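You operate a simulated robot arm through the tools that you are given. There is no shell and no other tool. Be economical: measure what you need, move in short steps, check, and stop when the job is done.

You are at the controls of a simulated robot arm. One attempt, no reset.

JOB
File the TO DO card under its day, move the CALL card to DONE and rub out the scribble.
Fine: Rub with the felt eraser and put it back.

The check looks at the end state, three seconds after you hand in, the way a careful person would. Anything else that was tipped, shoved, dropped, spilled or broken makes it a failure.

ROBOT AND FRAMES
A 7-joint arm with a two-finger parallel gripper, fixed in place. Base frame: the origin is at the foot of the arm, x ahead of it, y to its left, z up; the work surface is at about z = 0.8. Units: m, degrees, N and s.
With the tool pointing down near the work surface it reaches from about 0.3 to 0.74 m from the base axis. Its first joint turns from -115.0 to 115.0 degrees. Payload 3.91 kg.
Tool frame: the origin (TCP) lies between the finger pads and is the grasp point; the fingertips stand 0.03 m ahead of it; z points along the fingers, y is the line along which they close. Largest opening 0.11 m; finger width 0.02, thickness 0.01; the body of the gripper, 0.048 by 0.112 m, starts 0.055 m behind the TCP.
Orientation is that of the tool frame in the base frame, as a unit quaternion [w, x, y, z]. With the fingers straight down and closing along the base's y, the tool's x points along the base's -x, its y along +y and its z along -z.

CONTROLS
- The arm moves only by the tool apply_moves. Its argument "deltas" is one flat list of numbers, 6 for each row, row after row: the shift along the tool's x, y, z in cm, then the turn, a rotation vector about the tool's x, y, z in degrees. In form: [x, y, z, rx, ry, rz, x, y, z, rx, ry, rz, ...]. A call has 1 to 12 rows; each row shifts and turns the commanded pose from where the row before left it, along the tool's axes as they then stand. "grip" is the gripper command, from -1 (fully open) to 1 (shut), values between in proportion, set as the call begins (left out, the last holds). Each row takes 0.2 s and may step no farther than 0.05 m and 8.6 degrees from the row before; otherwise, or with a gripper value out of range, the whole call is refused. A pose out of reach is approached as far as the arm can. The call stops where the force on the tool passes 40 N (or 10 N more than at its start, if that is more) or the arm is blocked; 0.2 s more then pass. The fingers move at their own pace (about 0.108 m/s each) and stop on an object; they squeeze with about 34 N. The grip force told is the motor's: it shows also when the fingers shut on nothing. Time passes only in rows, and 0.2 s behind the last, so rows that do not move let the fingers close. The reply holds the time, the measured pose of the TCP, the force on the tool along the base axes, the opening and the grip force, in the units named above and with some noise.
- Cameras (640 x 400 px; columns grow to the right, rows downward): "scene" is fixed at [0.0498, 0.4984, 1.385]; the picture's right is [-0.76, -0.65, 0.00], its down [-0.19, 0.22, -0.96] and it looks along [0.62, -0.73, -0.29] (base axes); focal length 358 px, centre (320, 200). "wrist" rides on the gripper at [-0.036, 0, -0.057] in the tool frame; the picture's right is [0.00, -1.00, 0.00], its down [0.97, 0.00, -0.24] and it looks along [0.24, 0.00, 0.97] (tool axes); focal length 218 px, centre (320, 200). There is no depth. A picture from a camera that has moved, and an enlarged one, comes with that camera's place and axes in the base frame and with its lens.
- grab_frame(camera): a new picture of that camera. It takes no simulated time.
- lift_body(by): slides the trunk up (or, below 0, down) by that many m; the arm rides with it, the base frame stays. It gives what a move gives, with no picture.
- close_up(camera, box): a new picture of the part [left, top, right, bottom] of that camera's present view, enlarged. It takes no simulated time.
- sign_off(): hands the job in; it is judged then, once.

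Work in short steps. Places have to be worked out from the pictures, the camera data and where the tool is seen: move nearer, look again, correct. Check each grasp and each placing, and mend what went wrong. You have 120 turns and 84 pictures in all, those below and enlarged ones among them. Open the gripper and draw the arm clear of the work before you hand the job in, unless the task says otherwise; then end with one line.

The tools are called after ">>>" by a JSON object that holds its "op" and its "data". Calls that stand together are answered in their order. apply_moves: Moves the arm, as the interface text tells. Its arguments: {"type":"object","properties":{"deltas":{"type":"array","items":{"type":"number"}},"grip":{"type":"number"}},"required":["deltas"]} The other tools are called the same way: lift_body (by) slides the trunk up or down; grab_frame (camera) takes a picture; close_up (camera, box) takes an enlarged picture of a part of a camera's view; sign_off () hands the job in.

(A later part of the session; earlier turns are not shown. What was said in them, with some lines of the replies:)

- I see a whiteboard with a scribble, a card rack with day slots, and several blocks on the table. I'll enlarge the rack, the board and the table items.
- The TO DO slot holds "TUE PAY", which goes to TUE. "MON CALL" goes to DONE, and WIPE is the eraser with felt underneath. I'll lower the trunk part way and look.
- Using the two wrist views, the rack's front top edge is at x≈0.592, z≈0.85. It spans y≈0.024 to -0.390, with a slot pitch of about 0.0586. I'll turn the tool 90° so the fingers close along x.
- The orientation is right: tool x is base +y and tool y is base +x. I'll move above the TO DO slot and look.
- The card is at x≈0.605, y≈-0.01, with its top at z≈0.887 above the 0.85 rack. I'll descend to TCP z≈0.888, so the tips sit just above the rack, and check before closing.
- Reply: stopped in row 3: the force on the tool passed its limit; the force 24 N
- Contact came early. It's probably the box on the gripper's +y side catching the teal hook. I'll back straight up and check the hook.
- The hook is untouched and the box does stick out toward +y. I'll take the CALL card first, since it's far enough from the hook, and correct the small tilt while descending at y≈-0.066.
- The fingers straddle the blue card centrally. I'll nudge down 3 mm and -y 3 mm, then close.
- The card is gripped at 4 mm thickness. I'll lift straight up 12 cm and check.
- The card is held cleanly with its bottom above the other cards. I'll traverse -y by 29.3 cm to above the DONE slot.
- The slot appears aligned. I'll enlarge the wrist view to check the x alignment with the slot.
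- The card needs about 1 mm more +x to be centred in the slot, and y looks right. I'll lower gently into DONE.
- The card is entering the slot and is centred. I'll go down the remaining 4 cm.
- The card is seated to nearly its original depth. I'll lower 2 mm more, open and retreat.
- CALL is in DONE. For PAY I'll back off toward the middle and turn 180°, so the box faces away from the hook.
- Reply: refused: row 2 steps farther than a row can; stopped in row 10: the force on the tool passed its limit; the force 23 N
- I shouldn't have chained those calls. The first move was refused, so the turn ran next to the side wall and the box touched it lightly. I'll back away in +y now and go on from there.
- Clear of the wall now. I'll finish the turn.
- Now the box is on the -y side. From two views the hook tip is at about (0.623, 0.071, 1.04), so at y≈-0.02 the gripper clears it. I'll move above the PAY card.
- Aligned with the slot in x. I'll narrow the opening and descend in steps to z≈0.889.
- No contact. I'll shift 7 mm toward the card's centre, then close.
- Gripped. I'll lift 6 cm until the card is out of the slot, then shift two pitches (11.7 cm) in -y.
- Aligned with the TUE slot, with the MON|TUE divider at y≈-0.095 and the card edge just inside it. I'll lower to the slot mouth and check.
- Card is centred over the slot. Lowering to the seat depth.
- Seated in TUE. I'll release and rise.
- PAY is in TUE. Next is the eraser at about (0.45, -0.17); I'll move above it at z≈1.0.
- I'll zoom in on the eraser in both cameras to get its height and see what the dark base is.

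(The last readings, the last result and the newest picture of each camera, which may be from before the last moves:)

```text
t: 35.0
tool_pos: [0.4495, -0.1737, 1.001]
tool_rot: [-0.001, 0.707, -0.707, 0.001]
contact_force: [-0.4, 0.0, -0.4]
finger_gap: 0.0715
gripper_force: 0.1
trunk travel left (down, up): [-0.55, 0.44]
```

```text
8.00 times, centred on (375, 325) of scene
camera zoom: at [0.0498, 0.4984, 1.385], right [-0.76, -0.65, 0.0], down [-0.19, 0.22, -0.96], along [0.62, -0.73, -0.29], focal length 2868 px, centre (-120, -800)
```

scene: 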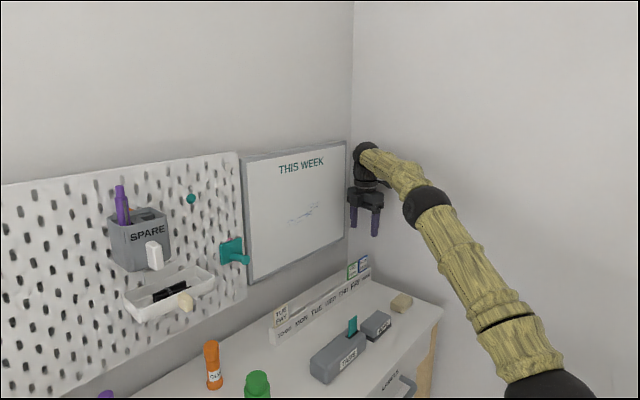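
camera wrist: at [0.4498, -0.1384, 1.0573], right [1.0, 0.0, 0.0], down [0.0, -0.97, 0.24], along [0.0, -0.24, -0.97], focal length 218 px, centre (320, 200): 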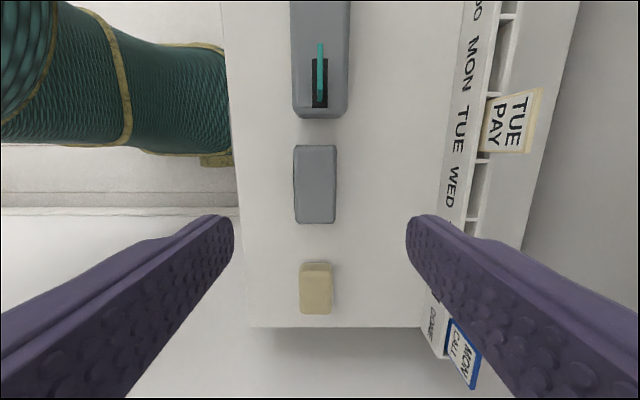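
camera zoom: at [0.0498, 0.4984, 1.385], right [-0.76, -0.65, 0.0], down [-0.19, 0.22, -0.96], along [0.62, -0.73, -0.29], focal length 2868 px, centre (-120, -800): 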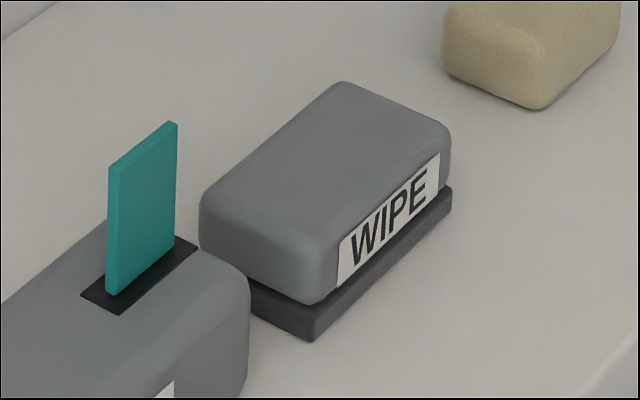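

The dark layer is the felt sole, about 8–10 mm, and the eraser is about 37 mm tall with its centre near (0.445, -0.179). I'll descend with the tips stopping about 12 mm above the table.

>>> {"op": "apply_moves", "data": {"deltas": [0.5, 0.45, 4, 0, 0, 0, 0, 0, 4, 0, 0, 0, 0, 0, 3, 0, 0, 0, 0, 0, 2, 0, 0, 0, 0, 0, 0, 0, 0, 0]}}

>>> {"op": "grab_frame", "data": {"camera": "wrist"}}

>>> {"op": "close_up", "data": {"camera": "scene", "box": [320, 270, 420, 350]}}

```text
t: 36.2
tool_pos: [0.4473, -0.1803, 0.8697]
tool_rot: [0.001, -0.707, 0.707, -0.001]
contact_force: [0.4, -0.6, -0.4]
finger_gap: 0.0717
gripper_force: 0.0
trunk travel left (down, up): [-0.55, 0.44]
```

```text
42 pictures are left
camera wrist: at [0.4469, -0.1438, 0.9273], right [1.0, 0.0, 0.0], down [0.0, -0.97, 0.24], along [0.0, -0.24, -0.97], focal length 218 px, centre (320, 200)
```

wrist: 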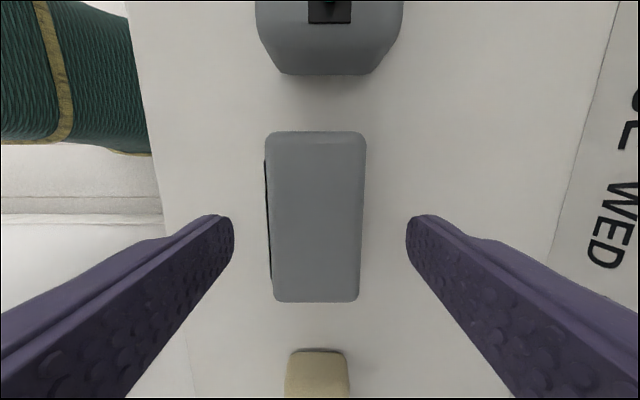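

```text
5.00 times, centred on (370, 310) of scene
camera zoom: at [0.0498, 0.4984, 1.385], right [-0.76, -0.65, 0.0], down [-0.19, 0.22, -0.96], along [0.62, -0.73, -0.29], focal length 1793 px, centre (70, -350)
```

zoom: 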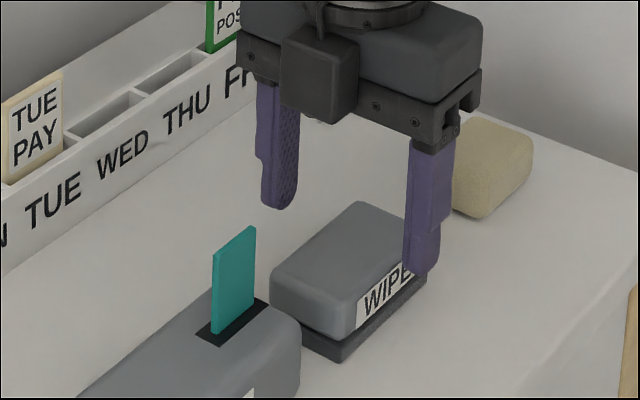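

Centred over the eraser. I'll descend 2.85 cm and close.

>>> {"op": "apply_moves", "data": {"deltas": [0, 0.1, 1.5, 0, 0, 0, 0, 0, 1.35, 0, 0, 0, 0, 0, 0, 0, 0, 0]}}

>>> {"op": "close_up", "data": {"camera": "scene", "box": [320, 270, 420, 350]}}

```text
t: 37.0
tool_pos: [0.4444, -0.1804, 0.8414]
tool_rot: [0.001, -0.707, 0.707, -0.001]
contact_force: [-0.1, -0.1, 0.8]
finger_gap: 0.0715
gripper_force: 0.0
trunk travel left (down, up): [-0.55, 0.44]
```

```text
5.00 times, centred on (370, 310) of scene
camera zoom: at [0.0498, 0.4984, 1.385], right [-0.76, -0.65, 0.0], down [-0.19, 0.22, -0.96], along [0.62, -0.73, -0.29], focal length 1793 px, centre (70, -350)
```

zoom: 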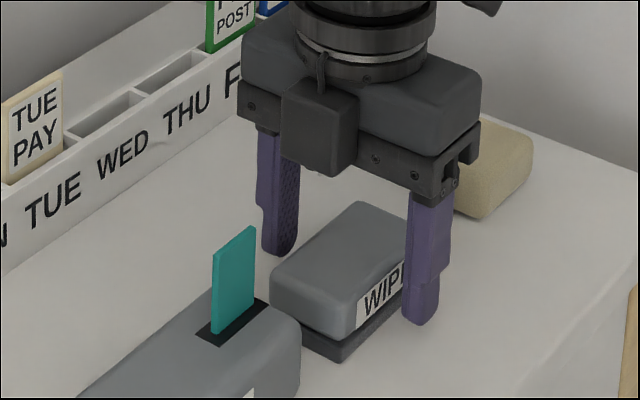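

>>> {"op": "apply_moves", "data": {"deltas": [0, 0, 0, 0, 0, 0, 0, 0, 0, 0, 0, 0, 0, 0, 0, 0, 0, 0], "grip": 1}}

>>> {"op": "close_up", "data": {"camera": "scene", "box": [320, 270, 420, 350]}}

```text
t: 37.8
tool_pos: [0.4452, -0.1799, 0.842]
tool_rot: [0.001, -0.707, 0.707, -0.001]
contact_force: [0.3, -0.2, -0.2]
finger_gap: 0.0443
gripper_force: 33.9
trunk travel left (down, up): [-0.55, 0.44]
```

```text
5.00 times, centred on (370, 310) of scene
camera zoom: at [0.0498, 0.4984, 1.385], right [-0.76, -0.65, 0.0], down [-0.19, 0.22, -0.96], along [0.62, -0.73, -0.29], focal length 1793 px, centre (70, -350)
```

zoom: 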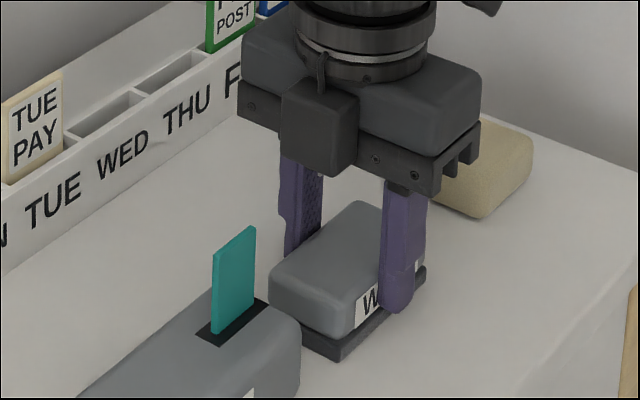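

Gripped, width 44 mm; home pose is (0.445, -0.180, 0.842). I'll lift to z≈1.06 and x≈0.55.

>>> {"op": "apply_moves", "data": {"deltas": [0, 0, -2, 0, 0, 0, 0, 0, -4.8, 0, 0, 0, 0, 0, -4.8, 0, 0, 0, 0, 0, -4.8, 0, 0, 0, 0, 0, -4.8, 0, 0, 0, 0, -3, -0.6, 0, 0, 0, 0, -4, 0, 0, 0, 0, 0, -3.5, 0, 0, 0, 0, 0, 0, 0, 0, 0, 0]}}

>>> {"op": "grab_frame", "data": {"camera": "wrist"}}

```text
t: 39.8
tool_pos: [0.5505, -0.1784, 1.0586]
tool_rot: [0.001, -0.707, 0.708, -0.001]
contact_force: [-0.1, -0.3, -0.5]
finger_gap: 0.0442
gripper_force: 33.8
trunk travel left (down, up): [-0.55, 0.44]
```

```text
38 pictures are left
camera wrist: at [0.5505, -0.1433, 1.1162], right [1.0, 0.0, 0.0], down [0.0, -0.97, 0.24], along [0.0, -0.24, -0.97], focal length 218 px, centre (320, 200)
```

wrist: 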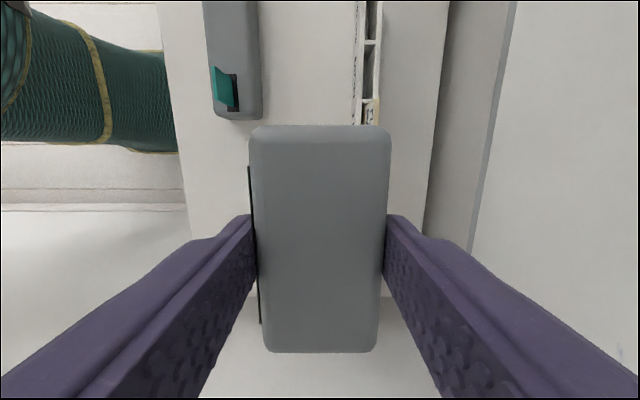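

The eraser is held and level. Next I'll pitch the tool 90° to face the board.

>>> {"op": "apply_moves", "data": {"deltas": [0, 0, 0, 8.1818, 0, 0, 0, 0, 0, 8.1818, 0, 0, 0, 0, 0, 8.1818, 0, 0, 0, 0, 0, 8.1818, 0, 0, 0, 0, 0, 8.1818, 0, 0, 0, 0, 0, 8.1818, 0, 0, 0, 0, 0, 8.1818, 0, 0, 0, 0, 0, 8.1818, 0, 0, 0, 0, 0, 8.1818, 0, 0, 0, 0, 0, 8.1818, 0, 0, 0, 0, 0, 8.1818, 0, 0, 0, 0, 0, 0]}}

>>> {"op": "grab_frame", "data": {"camera": "wrist"}}

>>> {"op": "grab_frame", "data": {"camera": "scene"}}

```text
refused: deltas must hold 6 numbers for each row
```

```text
37 pictures are left
camera wrist: at [0.5505, -0.1433, 1.1162], right [1.0, 0.0, 0.0], down [0.0, -0.97, 0.24], along [0.0, -0.24, -0.97], focal length 218 px, centre (320, 200)
```

wrist: 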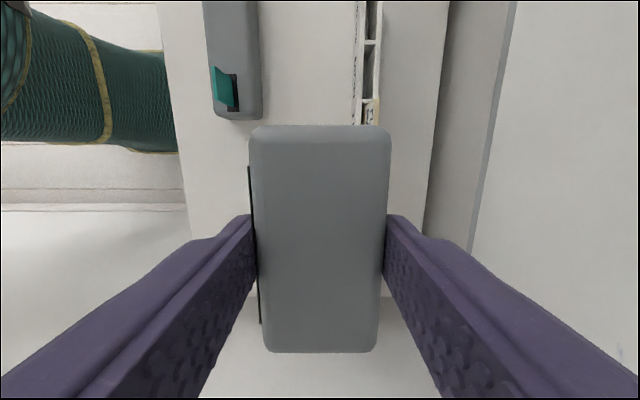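

```text
36 pictures are left
```

scene: 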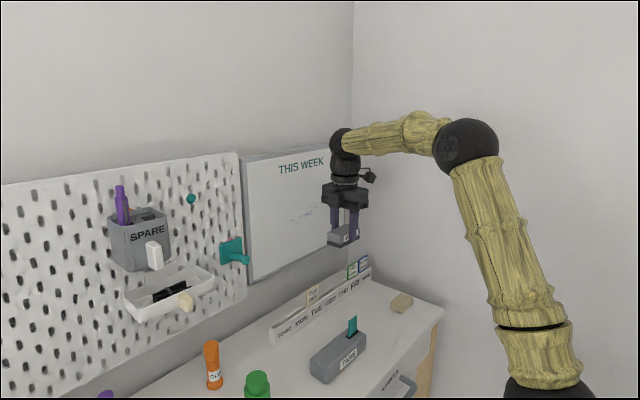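

The call was refused for a miscounted row. I'll do the first half of the pitch (5 rows) with correct rows.

>>> {"op": "apply_moves", "data": {"deltas": [0, 0, 0, 8.1818, 0, 0, 0, 0, 0, 8.1818, 0, 0, 0, 0, 0, 8.1818, 0, 0, 0, 0, 0, 8.1818, 0, 0, 0, 0, 0, 8.1818, 0, 0, 0, 0, 0, 0, 0, 0]}}

```text
t: 41.2
tool_pos: [0.5496, -0.1787, 1.0601]
tool_rot: [0.247, -0.662, 0.663, -0.248]
contact_force: [-0.8, -0.9, -1.1]
finger_gap: 0.044
gripper_force: 34.3
trunk travel left (down, up): [-0.55, 0.44]
```

The direction is correct, with the tool z heading to +x. I'll complete the pitch.

>>> {"op": "apply_moves", "data": {"deltas": [0, 0, 0, 8.1818, 0, 0, 0, 0, 0, 8.1818, 0, 0, 0, 0, 0, 8.1818, 0, 0, 0, 0, 0, 8.1818, 0, 0, 0, 0, 0, 8.1818, 0, 0, 0, 0, 0, 8.1818, 0, 0, 0, 0, 0, 0, 0, 0]}}

>>> {"op": "grab_frame", "data": {"camera": "wrist"}}

>>> {"op": "grab_frame", "data": {"camera": "scene"}}

```text
t: 42.8
tool_pos: [0.5504, -0.1784, 1.0597]
tool_rot: [0.502, -0.499, 0.499, -0.5]
contact_force: [0.3, 0.1, 0.3]
finger_gap: 0.044
gripper_force: 34.2
trunk travel left (down, up): [-0.55, 0.44]
```

```text
35 pictures are left
camera wrist: at [0.4927, -0.1431, 1.0604], right [0.0, 0.0, 1.0], down [-0.24, -0.97, 0.0], along [0.97, -0.24, 0.0], focal length 218 px, centre (320, 200)
```

wrist: 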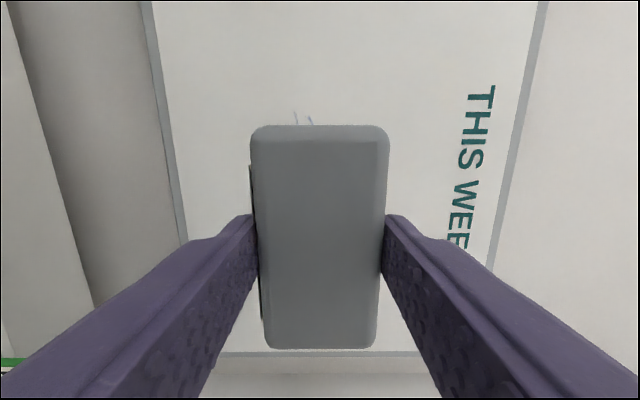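

```text
34 pictures are left
```

scene: 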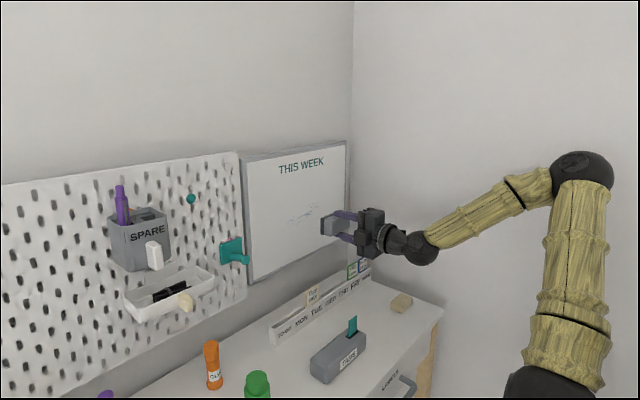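

The tool faces the board. Combining both views, the scribble runs from about (y -0.12, z 1.035) to (y -0.255, z 1.085), with the board face at x≈0.69. The felt is about 42 mm ahead of the TCP. I'll approach near the left end and stop short of contact.

>>> {"op": "apply_moves", "data": {"deltas": [-4, 1, 1, 0, 0, 0, -2.3, 0.5, 3, 0, 0, 0, 0, 0, 3, 0, 0, 0, 0, 0, 0, 0, 0, 0]}}

>>> {"op": "close_up", "data": {"camera": "scene", "box": [260, 170, 360, 260]}}

>>> {"op": "grab_frame", "data": {"camera": "wrist"}}

```text
t: 43.8
tool_pos: [0.6207, -0.1169, 1.0463]
tool_rot: [0.5, -0.5, 0.501, -0.5]
contact_force: [-0.5, 0.1, 0.6]
finger_gap: 0.0442
gripper_force: 33.5
trunk travel left (down, up): [-0.55, 0.44]
```

```text
4.44 times, centred on (310, 215) of scene
camera zoom: at [0.0498, 0.4984, 1.385], right [-0.76, -0.65, 0.0], down [-0.19, 0.22, -0.96], along [0.62, -0.73, -0.29], focal length 1593 px, centre (364, 133)
```

zoom: 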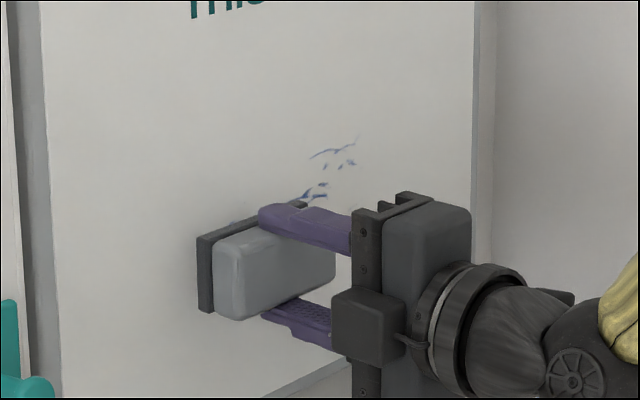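

```text
32 pictures are left
camera wrist: at [0.5643, -0.0805, 1.0461], right [0.0, 0.0, 1.0], down [-0.24, -0.97, 0.0], along [0.97, -0.24, 0.0], focal length 218 px, centre (320, 200)
```

wrist: 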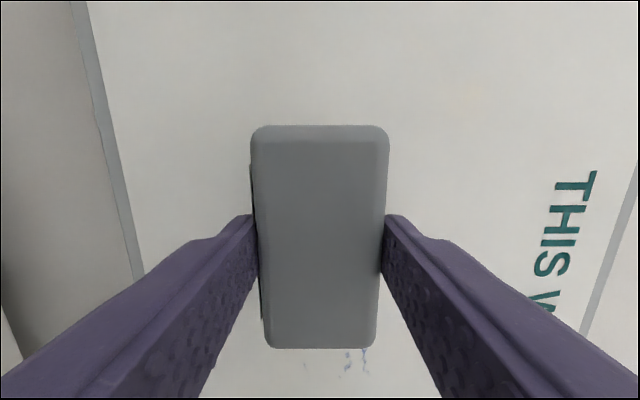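

The left end is covered by the felt. I'll advance to near contact.

>>> {"op": "apply_moves", "data": {"deltas": [0, 0, 1.2, 0, 0, 0, 0, 0, 0.6, 0, 0, 0, 0, 0, 0.3, 0, 0, 0, 0, 0, 0, 0, 0, 0]}}

>>> {"op": "close_up", "data": {"camera": "scene", "box": [275, 190, 325, 240]}}

```text
t: 44.8
tool_pos: [0.6416, -0.1163, 1.0454]
tool_rot: [-0.5, 0.499, -0.5, 0.501]
contact_force: [-0.1, 0.4, -0.3]
finger_gap: 0.0443
gripper_force: 34.1
trunk travel left (down, up): [-0.55, 0.44]
```

```text
8.00 times, centred on (300, 215) of scene
camera zoom: at [0.0498, 0.4984, 1.385], right [-0.76, -0.65, 0.0], down [-0.19, 0.22, -0.96], along [0.62, -0.73, -0.29], focal length 2868 px, centre (480, 80)
```

zoom: 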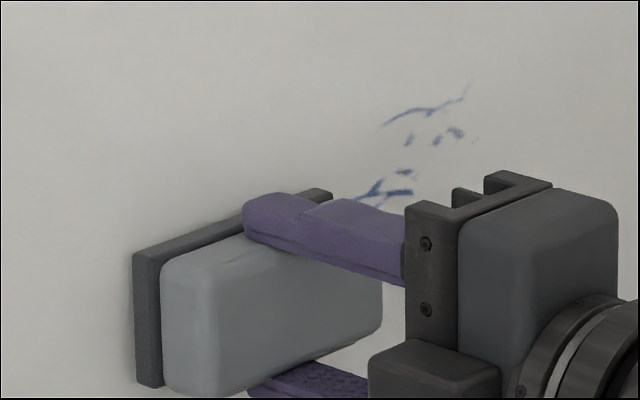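

No contact yet, so I'll keep creeping in.

>>> {"op": "apply_moves", "data": {"deltas": [0, 0, 0.2, 0, 0, 0, 0, 0, 0.2, 0, 0, 0, 0, 0, 0, 0, 0, 0]}}

```text
t: 45.6
tool_pos: [0.6455, -0.1165, 1.0467]
tool_rot: [-0.501, 0.499, -0.499, 0.501]
contact_force: [0.1, 0.3, -0.2]
finger_gap: 0.0441
gripper_force: 34.5
trunk travel left (down, up): [-0.55, 0.44]
```

>>> {"op": "apply_moves", "data": {"deltas": [0, 0, 0.2, 0, 0, 0, 0, 0, 0.2, 0, 0, 0, 0, 0, 0, 0, 0, 0]}}

```text
t: 46.4
tool_pos: [0.6468, -0.1155, 1.046]
tool_rot: [-0.5, 0.5, -0.499, 0.501]
contact_force: [-16.6, 2.7, -4.5]
finger_gap: 0.044
gripper_force: 33.9
trunk travel left (down, up): [-0.55, 0.44]
```

Contact at TCP x≈0.647 with about 16 N. I'll start rubbing with a short wiggle and a sweep toward -y.

>>> {"op": "apply_moves", "data": {"deltas": [-1, 0, -0.05, 0, 0, 0, 1, 0, 0, 0, 0, 0, 1.2, 0, 0, 0, 0, 0, 1.2, 0, 0, 0, 0, 0, 1.2, 0, 0, 0, 0, 0, 0, 0, 0, 0, 0, 0]}}

>>> {"op": "close_up", "data": {"camera": "scene", "box": [270, 180, 340, 250]}}

```text
t: 47.8
tool_pos: [0.6458, -0.1511, 1.0464]
tool_rot: [0.501, -0.5, 0.498, -0.501]
contact_force: [-12.3, 3.7, 0.1]
finger_gap: 0.0441
gripper_force: 34.0
trunk travel left (down, up): [-0.55, 0.44]
```

```text
5.71 times, centred on (305, 215) of scene
camera zoom: at [0.0498, 0.4984, 1.385], right [-0.76, -0.65, 0.0], down [-0.19, 0.22, -0.96], along [0.62, -0.73, -0.29], focal length 2049 px, centre (406, 114)
```

zoom: 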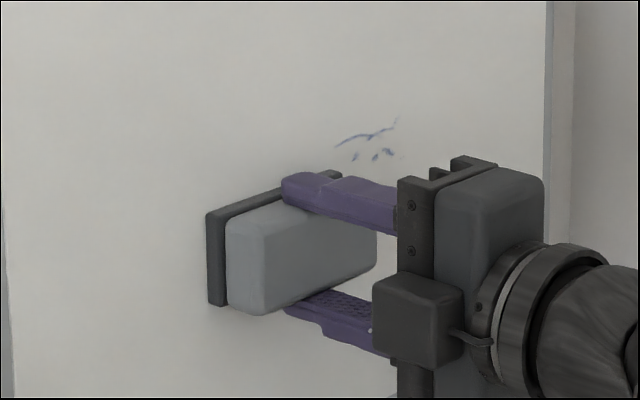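

It erases well and the grip is steady. I'll continue to y≈-0.25, then come up 1.8 cm and back.

>>> {"op": "apply_moves", "data": {"deltas": [1.2, 0, 0, 0, 0, 0, 1.2, 0, 0, 0, 0, 0, 1.2, 0, 0, 0, 0, 0, 1.2, 0, 0, 0, 0, 0, 1.2, 0, 0, 0, 0, 0, 1.2, 0, 0, 0, 0, 0, 1.2, 0, 0, 0, 0, 0, 1.2, 0, 0, 0, 0, 0, 0, -1, 0, 0, 0, 0, 0, -1, 0, 0, 0, 0, 0, 0, 0, 0, 0, 0]}}

>>> {"op": "apply_moves", "data": {"deltas": [0, -1, 0, 0, 0, 0, 0, -1, 0, 0, 0, 0, -1.2, 0, 0, 0, 0, 0, -1.2, 0, 0, 0, 0, 0, -1.2, 0, 0, 0, 0, 0, -1.2, 0, 0, 0, 0, 0, -1.2, 0, 0, 0, 0, 0, -1.2, 0, 0, 0, 0, 0, 0, 0, 0, 0, 0, 0]}}

>>> {"op": "close_up", "data": {"camera": "scene", "box": [250, 160, 350, 250]}}

```text
t: 50.2
tool_pos: [0.6468, -0.2489, 1.065]
tool_rot: [-0.5, 0.5, -0.5, 0.5]
contact_force: [-8.1, 0.6, -2.1]
finger_gap: 0.0439
gripper_force: 34.0
trunk travel left (down, up): [-0.55, 0.44]
```

```text
t: 52.2
tool_pos: [0.6478, -0.175, 1.086]
tool_rot: [0.501, -0.5, 0.499, -0.5]
contact_force: [-9.8, -0.1, -1.0]
finger_gap: 0.0441
gripper_force: 34.6
trunk travel left (down, up): [-0.55, 0.44]
```

```text
4.44 times, centred on (300, 205) of scene
camera zoom: at [0.0498, 0.4984, 1.385], right [-0.76, -0.65, 0.0], down [-0.19, 0.22, -0.96], along [0.62, -0.73, -0.29], focal length 1593 px, centre (409, 178)
```

zoom: 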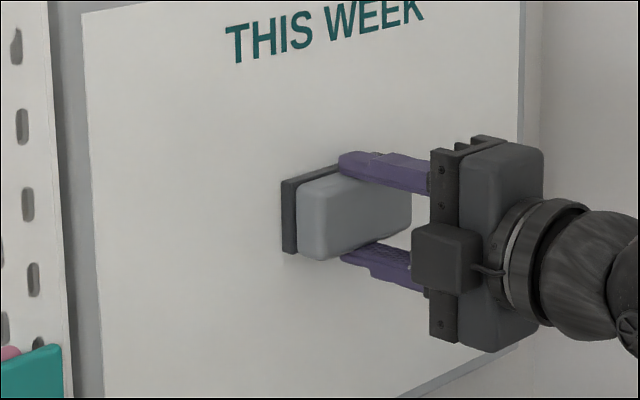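

It looks clean where visible. One more pass: right at z≈1.086, down 2.5 cm, then back left.

>>> {"op": "apply_moves", "data": {"deltas": [1.5, 0, 0, 0, 0, 0, 1.5, 0, 0, 0, 0, 0, 1.5, 0, 0, 0, 0, 0, 1.5, 0, 0, 0, 0, 0, 1.5, 0, 0, 0, 0, 0, 0, 1.2, 0, 0, 0, 0, 0, 1.2, 0, 0, 0, 0, -1.5, 0, 0, 0, 0, 0, -1.5, 0, 0, 0, 0, 0, -1.5, 0, 0, 0, 0, 0, -1.5, 0, 0, 0, 0, 0, 0, 0, 0, 0, 0, 0]}}

>>> {"op": "apply_moves", "data": {"deltas": [-1.5, 0, 0, 0, 0, 0, -1.5, 0, 0, 0, 0, 0, -1.5, 0, 0, 0, 0, 0, -1.5, 0, 0, 0, 0, 0, -1.5, 0.2, 0, 0, 0, 0, 0, 1.2, 0, 0, 0, 0, 1.5, 0, 0, 0, 0, 0, 1.5, 0, 0, 0, 0, 0, 0, 0, -1, 0, 0, 0, 0, 0, -4, 0, 0, 0, 0, 0, -4, 0, 0, 0, 0, 0, 0, 0, 0, 0]}}

>>> {"op": "grab_frame", "data": {"camera": "wrist"}}

>>> {"op": "close_up", "data": {"camera": "scene", "box": [240, 150, 350, 270]}}

```text
t: 54.8
tool_pos: [0.6473, -0.1903, 1.0599]
tool_rot: [-0.5, 0.499, -0.5, 0.501]
contact_force: [-6.7, 0.2, -0.4]
finger_gap: 0.0437
gripper_force: 33.9
trunk travel left (down, up): [-0.55, 0.44]
```

```text
t: 57.4
tool_pos: [0.557, -0.1467, 1.0473]
tool_rot: [-0.5, 0.5, -0.5, 0.501]
contact_force: [-0.4, -0.9, -0.7]
finger_gap: 0.0439
gripper_force: 33.5
trunk travel left (down, up): [-0.55, 0.44]
```

```text
28 pictures are left
camera wrist: at [0.5006, -0.1106, 1.0481], right [0.0, 0.0, 1.0], down [-0.24, -0.97, 0.0], along [0.97, -0.24, 0.0], focal length 218 px, centre (320, 200)
```

wrist: 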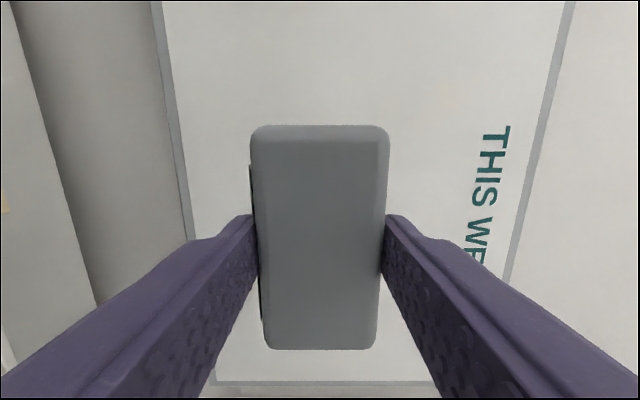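

```text
3.33 times, centred on (295, 210) of scene
camera zoom: at [0.0498, 0.4984, 1.385], right [-0.76, -0.65, 0.0], down [-0.19, 0.22, -0.96], along [0.62, -0.73, -0.29], focal length 1195 px, centre (403, 167)
```

zoom: 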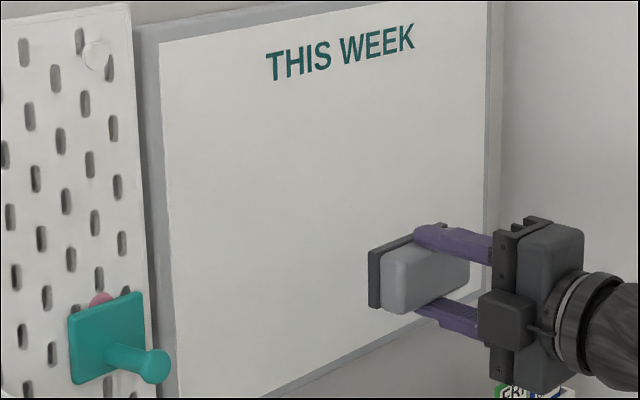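

The board looks clean and the eraser hasn't moved in the grip. I'll go to the pitching position and rotate back down.

>>> {"op": "apply_moves", "data": {"deltas": [3.2, -1.2, -0.7, 0, 0, 0, 0, 0, 0, -8.1818, 0, 0, 0, 0, 0, -8.1818, 0, 0, 0, 0, 0, -8.1818, 0, 0, 0, 0, 0, -8.1818, 0, 0, 0, 0, 0, -8.1818, 0, 0, 0, 0, 0, 0, 0, 0]}}

>>> {"op": "apply_moves", "data": {"deltas": [0, 0, 0, -8.1818, 0, 0, 0, 0, 0, -8.1818, 0, 0, 0, 0, 0, -8.1818, 0, 0, 0, 0, 0, -8.1818, 0, 0, 0, 0, 0, -8.1818, 0, 0, 0, 0, 0, -8.1818, 0, 0, 0, 0, 0, 0, 0, 0]}}

```text
t: 59.0
tool_pos: [0.5499, -0.1783, 1.0588]
tool_rot: [-0.294, 0.643, -0.642, 0.295]
contact_force: [0.5, -0.2, -0.9]
finger_gap: 0.0441
gripper_force: 34.0
trunk travel left (down, up): [-0.55, 0.44]
```

```text
t: 60.6
tool_pos: [0.5526, -0.1778, 1.059]
tool_rot: [-0.001, -0.707, 0.707, 0.0]
contact_force: [0.1, 0.1, -0.2]
finger_gap: 0.044
gripper_force: 33.9
trunk travel left (down, up): [-0.55, 0.44]
```

Level again. I'll move back above the home spot and down to just above the table.

>>> {"op": "apply_moves", "data": {"deltas": [0.2, 3.6, 0, 0, 0, 0, 0, 4, 0, 0, 0, 0, 0, 3, 0, 0, 0, 0, 0, 0, 4.8, 0, 0, 0, 0, 0, 4.8, 0, 0, 0, 0, 0, 4.8, 0, 0, 0, 0, 0, 4, 0, 0, 0, 0, 0, 0, 0, 0, 0, 0, 0, 0, 0, 0, 0]}}

>>> {"op": "close_up", "data": {"camera": "scene", "box": [320, 270, 420, 350]}}

```text
t: 62.6
tool_pos: [0.4459, -0.1811, 0.8746]
tool_rot: [-0.001, 0.707, -0.707, 0.0]
contact_force: [0.1, -0.2, -1.4]
finger_gap: 0.044
gripper_force: 33.6
trunk travel left (down, up): [-0.55, 0.44]
```

```text
5.00 times, centred on (370, 310) of scene
camera zoom: at [0.0498, 0.4984, 1.385], right [-0.76, -0.65, 0.0], down [-0.19, 0.22, -0.96], along [0.62, -0.73, -0.29], focal length 1793 px, centre (70, -350)
```

zoom: 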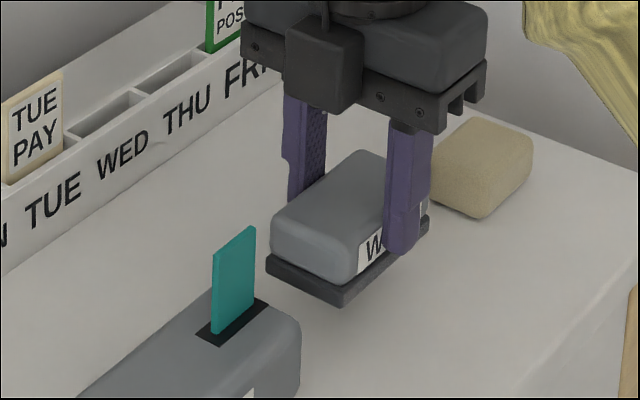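

Directly over home. I'll lower the remaining 3.2 cm.

>>> {"op": "apply_moves", "data": {"deltas": [0, 0.05, 1.2, 0, 0, 0, 0, 0, 1, 0, 0, 0, 0, 0, 0.6, 0, 0, 0, 0, 0, 0.3, 0, 0, 0, 0, 0, 0, 0, 0, 0]}}

>>> {"op": "close_up", "data": {"camera": "scene", "box": [320, 270, 420, 350]}}

```text
t: 63.8
tool_pos: [0.4463, -0.1808, 0.8437]
tool_rot: [0.0, 0.707, -0.707, 0.002]
contact_force: [0.2, 1.0, 5.4]
finger_gap: 0.0437
gripper_force: 34.2
trunk travel left (down, up): [-0.55, 0.44]
```

```text
5.00 times, centred on (370, 310) of scene
camera zoom: at [0.0498, 0.4984, 1.385], right [-0.76, -0.65, 0.0], down [-0.19, 0.22, -0.96], along [0.62, -0.73, -0.29], focal length 1793 px, centre (70, -350)
```

zoom: 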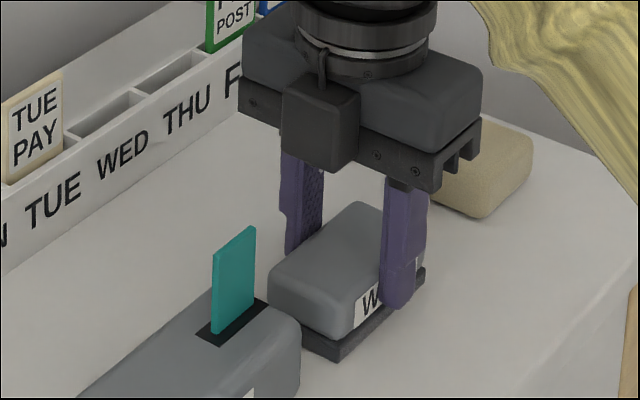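

The felt touches the table at the home spot. I'll release and rise.

>>> {"op": "apply_moves", "data": {"deltas": [0, 0, 0, 0, 0, 0, 0, 0, 0, 0, 0, 0, 0, 0, -3, 0, 0, 0, 0, 0, -4.5, 0, 0, 0, 0, 0, -4.5, 0, 0, 0, 0, 0, -4, 0, 0, 0, 0, 0, 0, 0, 0, 0], "grip": -0.3}}

>>> {"op": "grab_frame", "data": {"camera": "wrist"}}

>>> {"op": "close_up", "data": {"camera": "scene", "box": [340, 300, 410, 350]}}

>>> {"op": "close_up", "data": {"camera": "scene", "box": [235, 130, 395, 290]}}

```text
t: 65.4
tool_pos: [0.4452, -0.1806, 1.0044]
tool_rot: [0.0, -0.707, 0.707, -0.001]
contact_force: [0.9, -0.2, 0.1]
finger_gap: 0.0715
gripper_force: 0.1
trunk travel left (down, up): [-0.55, 0.44]
```

```text
24 pictures are left
camera wrist: at [0.4449, -0.1448, 1.0614], right [1.0, 0.0, 0.0], down [0.0, -0.97, 0.24], along [0.0, -0.24, -0.97], focal length 218 px, centre (320, 200)
```

wrist: 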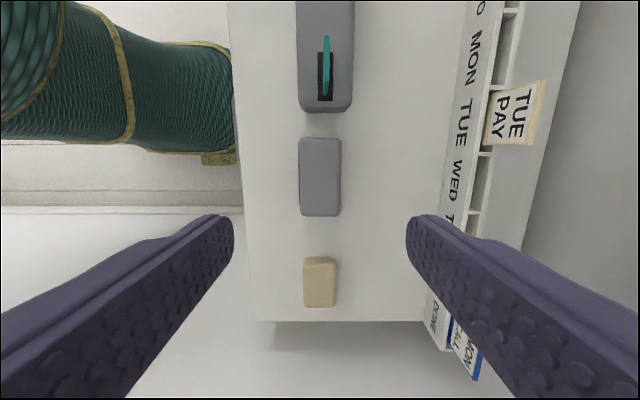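

```text
8.00 times, centred on (375, 325) of scene
camera zoom: at [0.0498, 0.4984, 1.385], right [-0.76, -0.65, 0.0], down [-0.19, 0.22, -0.96], along [0.62, -0.73, -0.29], focal length 2868 px, centre (-120, -800)
```

zoom: 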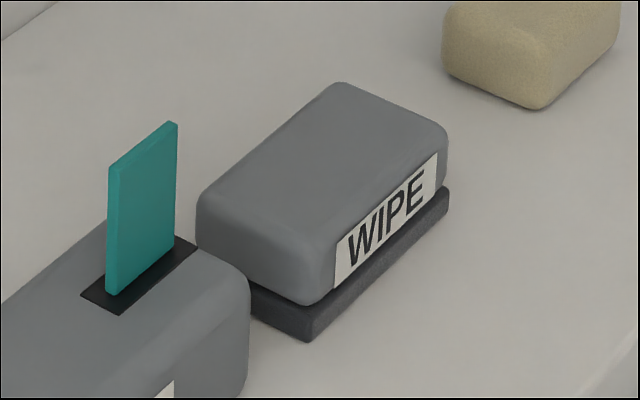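

```text
2.50 times, centred on (315, 210) of scene
camera zoom: at [0.0498, 0.4984, 1.385], right [-0.76, -0.65, 0.0], down [-0.19, 0.22, -0.96], along [0.62, -0.73, -0.29], focal length 896 px, centre (332, 175)
```

zoom: 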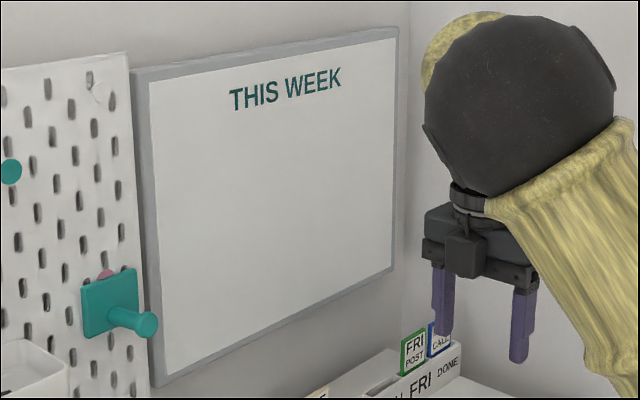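

The eraser is back within about a millimetre and the board is clean. I'll raise the arm clear, open fully and do a final check of the board and rack.

>>> {"op": "apply_moves", "data": {"deltas": [0, 0, -4, 0, 0, 0, 0, 0, -4, 0, 0, 0, 0, 0, 0, 0, 0, 0], "grip": -1}}

>>> {"op": "lift_body", "data": {"by": 0.2}}

>>> {"op": "close_up", "data": {"camera": "scene", "box": [270, 180, 350, 250]}}

>>> {"op": "close_up", "data": {"camera": "scene", "box": [260, 250, 420, 370]}}

>>> {"op": "grab_frame", "data": {"camera": "scene"}}

```text
t: 66.2
tool_pos: [0.4444, -0.1826, 1.0853]
tool_rot: [-0.001, 0.707, -0.707, 0.0]
contact_force: [1.4, -0.4, -0.7]
finger_gap: 0.1101
gripper_force: 0.2
trunk travel left (down, up): [-0.55, 0.44]
```

```text
t: 68.4
tool_pos: [0.4435, -0.1809, 1.2845]
tool_rot: [0.0, 0.708, -0.707, 0.001]
contact_force: [0.1, 0.6, 0.3]
finger_gap: 0.1101
gripper_force: 0.0
trunk travel left (down, up): [-0.75, 0.24]
```

```text
5.71 times, centred on (310, 215) of scene
camera zoom: at [0.0498, 0.4984, 1.385], right [-0.76, -0.65, 0.0], down [-0.19, 0.22, -0.96], along [0.62, -0.73, -0.29], focal length 2049 px, centre (377, 114)
```

zoom: 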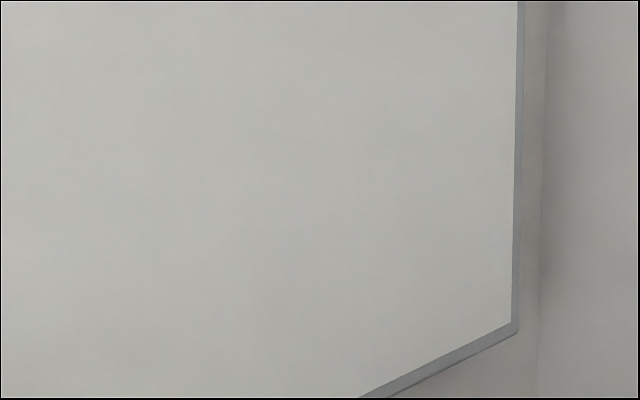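

```text
3.33 times, centred on (340, 310) of scene
camera zoom: at [0.0498, 0.4984, 1.385], right [-0.76, -0.65, 0.0], down [-0.19, 0.22, -0.96], along [0.62, -0.73, -0.29], focal length 1195 px, centre (253, -167)
```

zoom: 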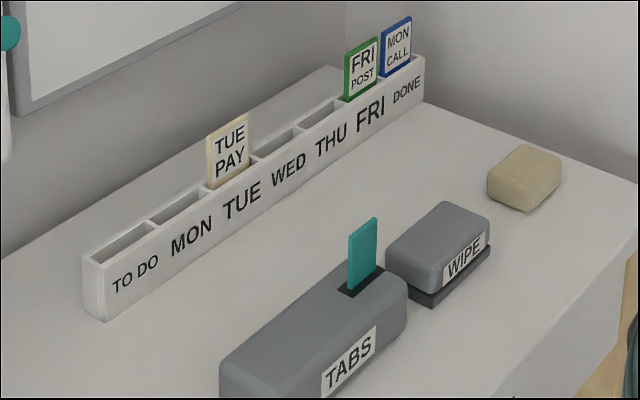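

```text
19 pictures are left
```

scene: 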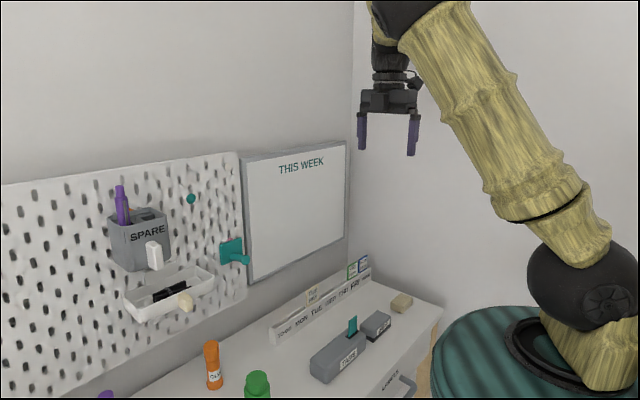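

Everything is in place: PAY in TUE, CALL in DONE, the board clean, the eraser home and the arm clear. Handing in.

>>> {"op": "sign_off", "data": {}}

```text
The job is handed in.
```

The PAY card is in TUE, the CALL card is in DONE, the scribble is rubbed out, and the felt eraser is back within about a millimetre of its spot; on the way the gripper bumped the teal hook and the side wall, and I saw no damage or movement in the pictures.
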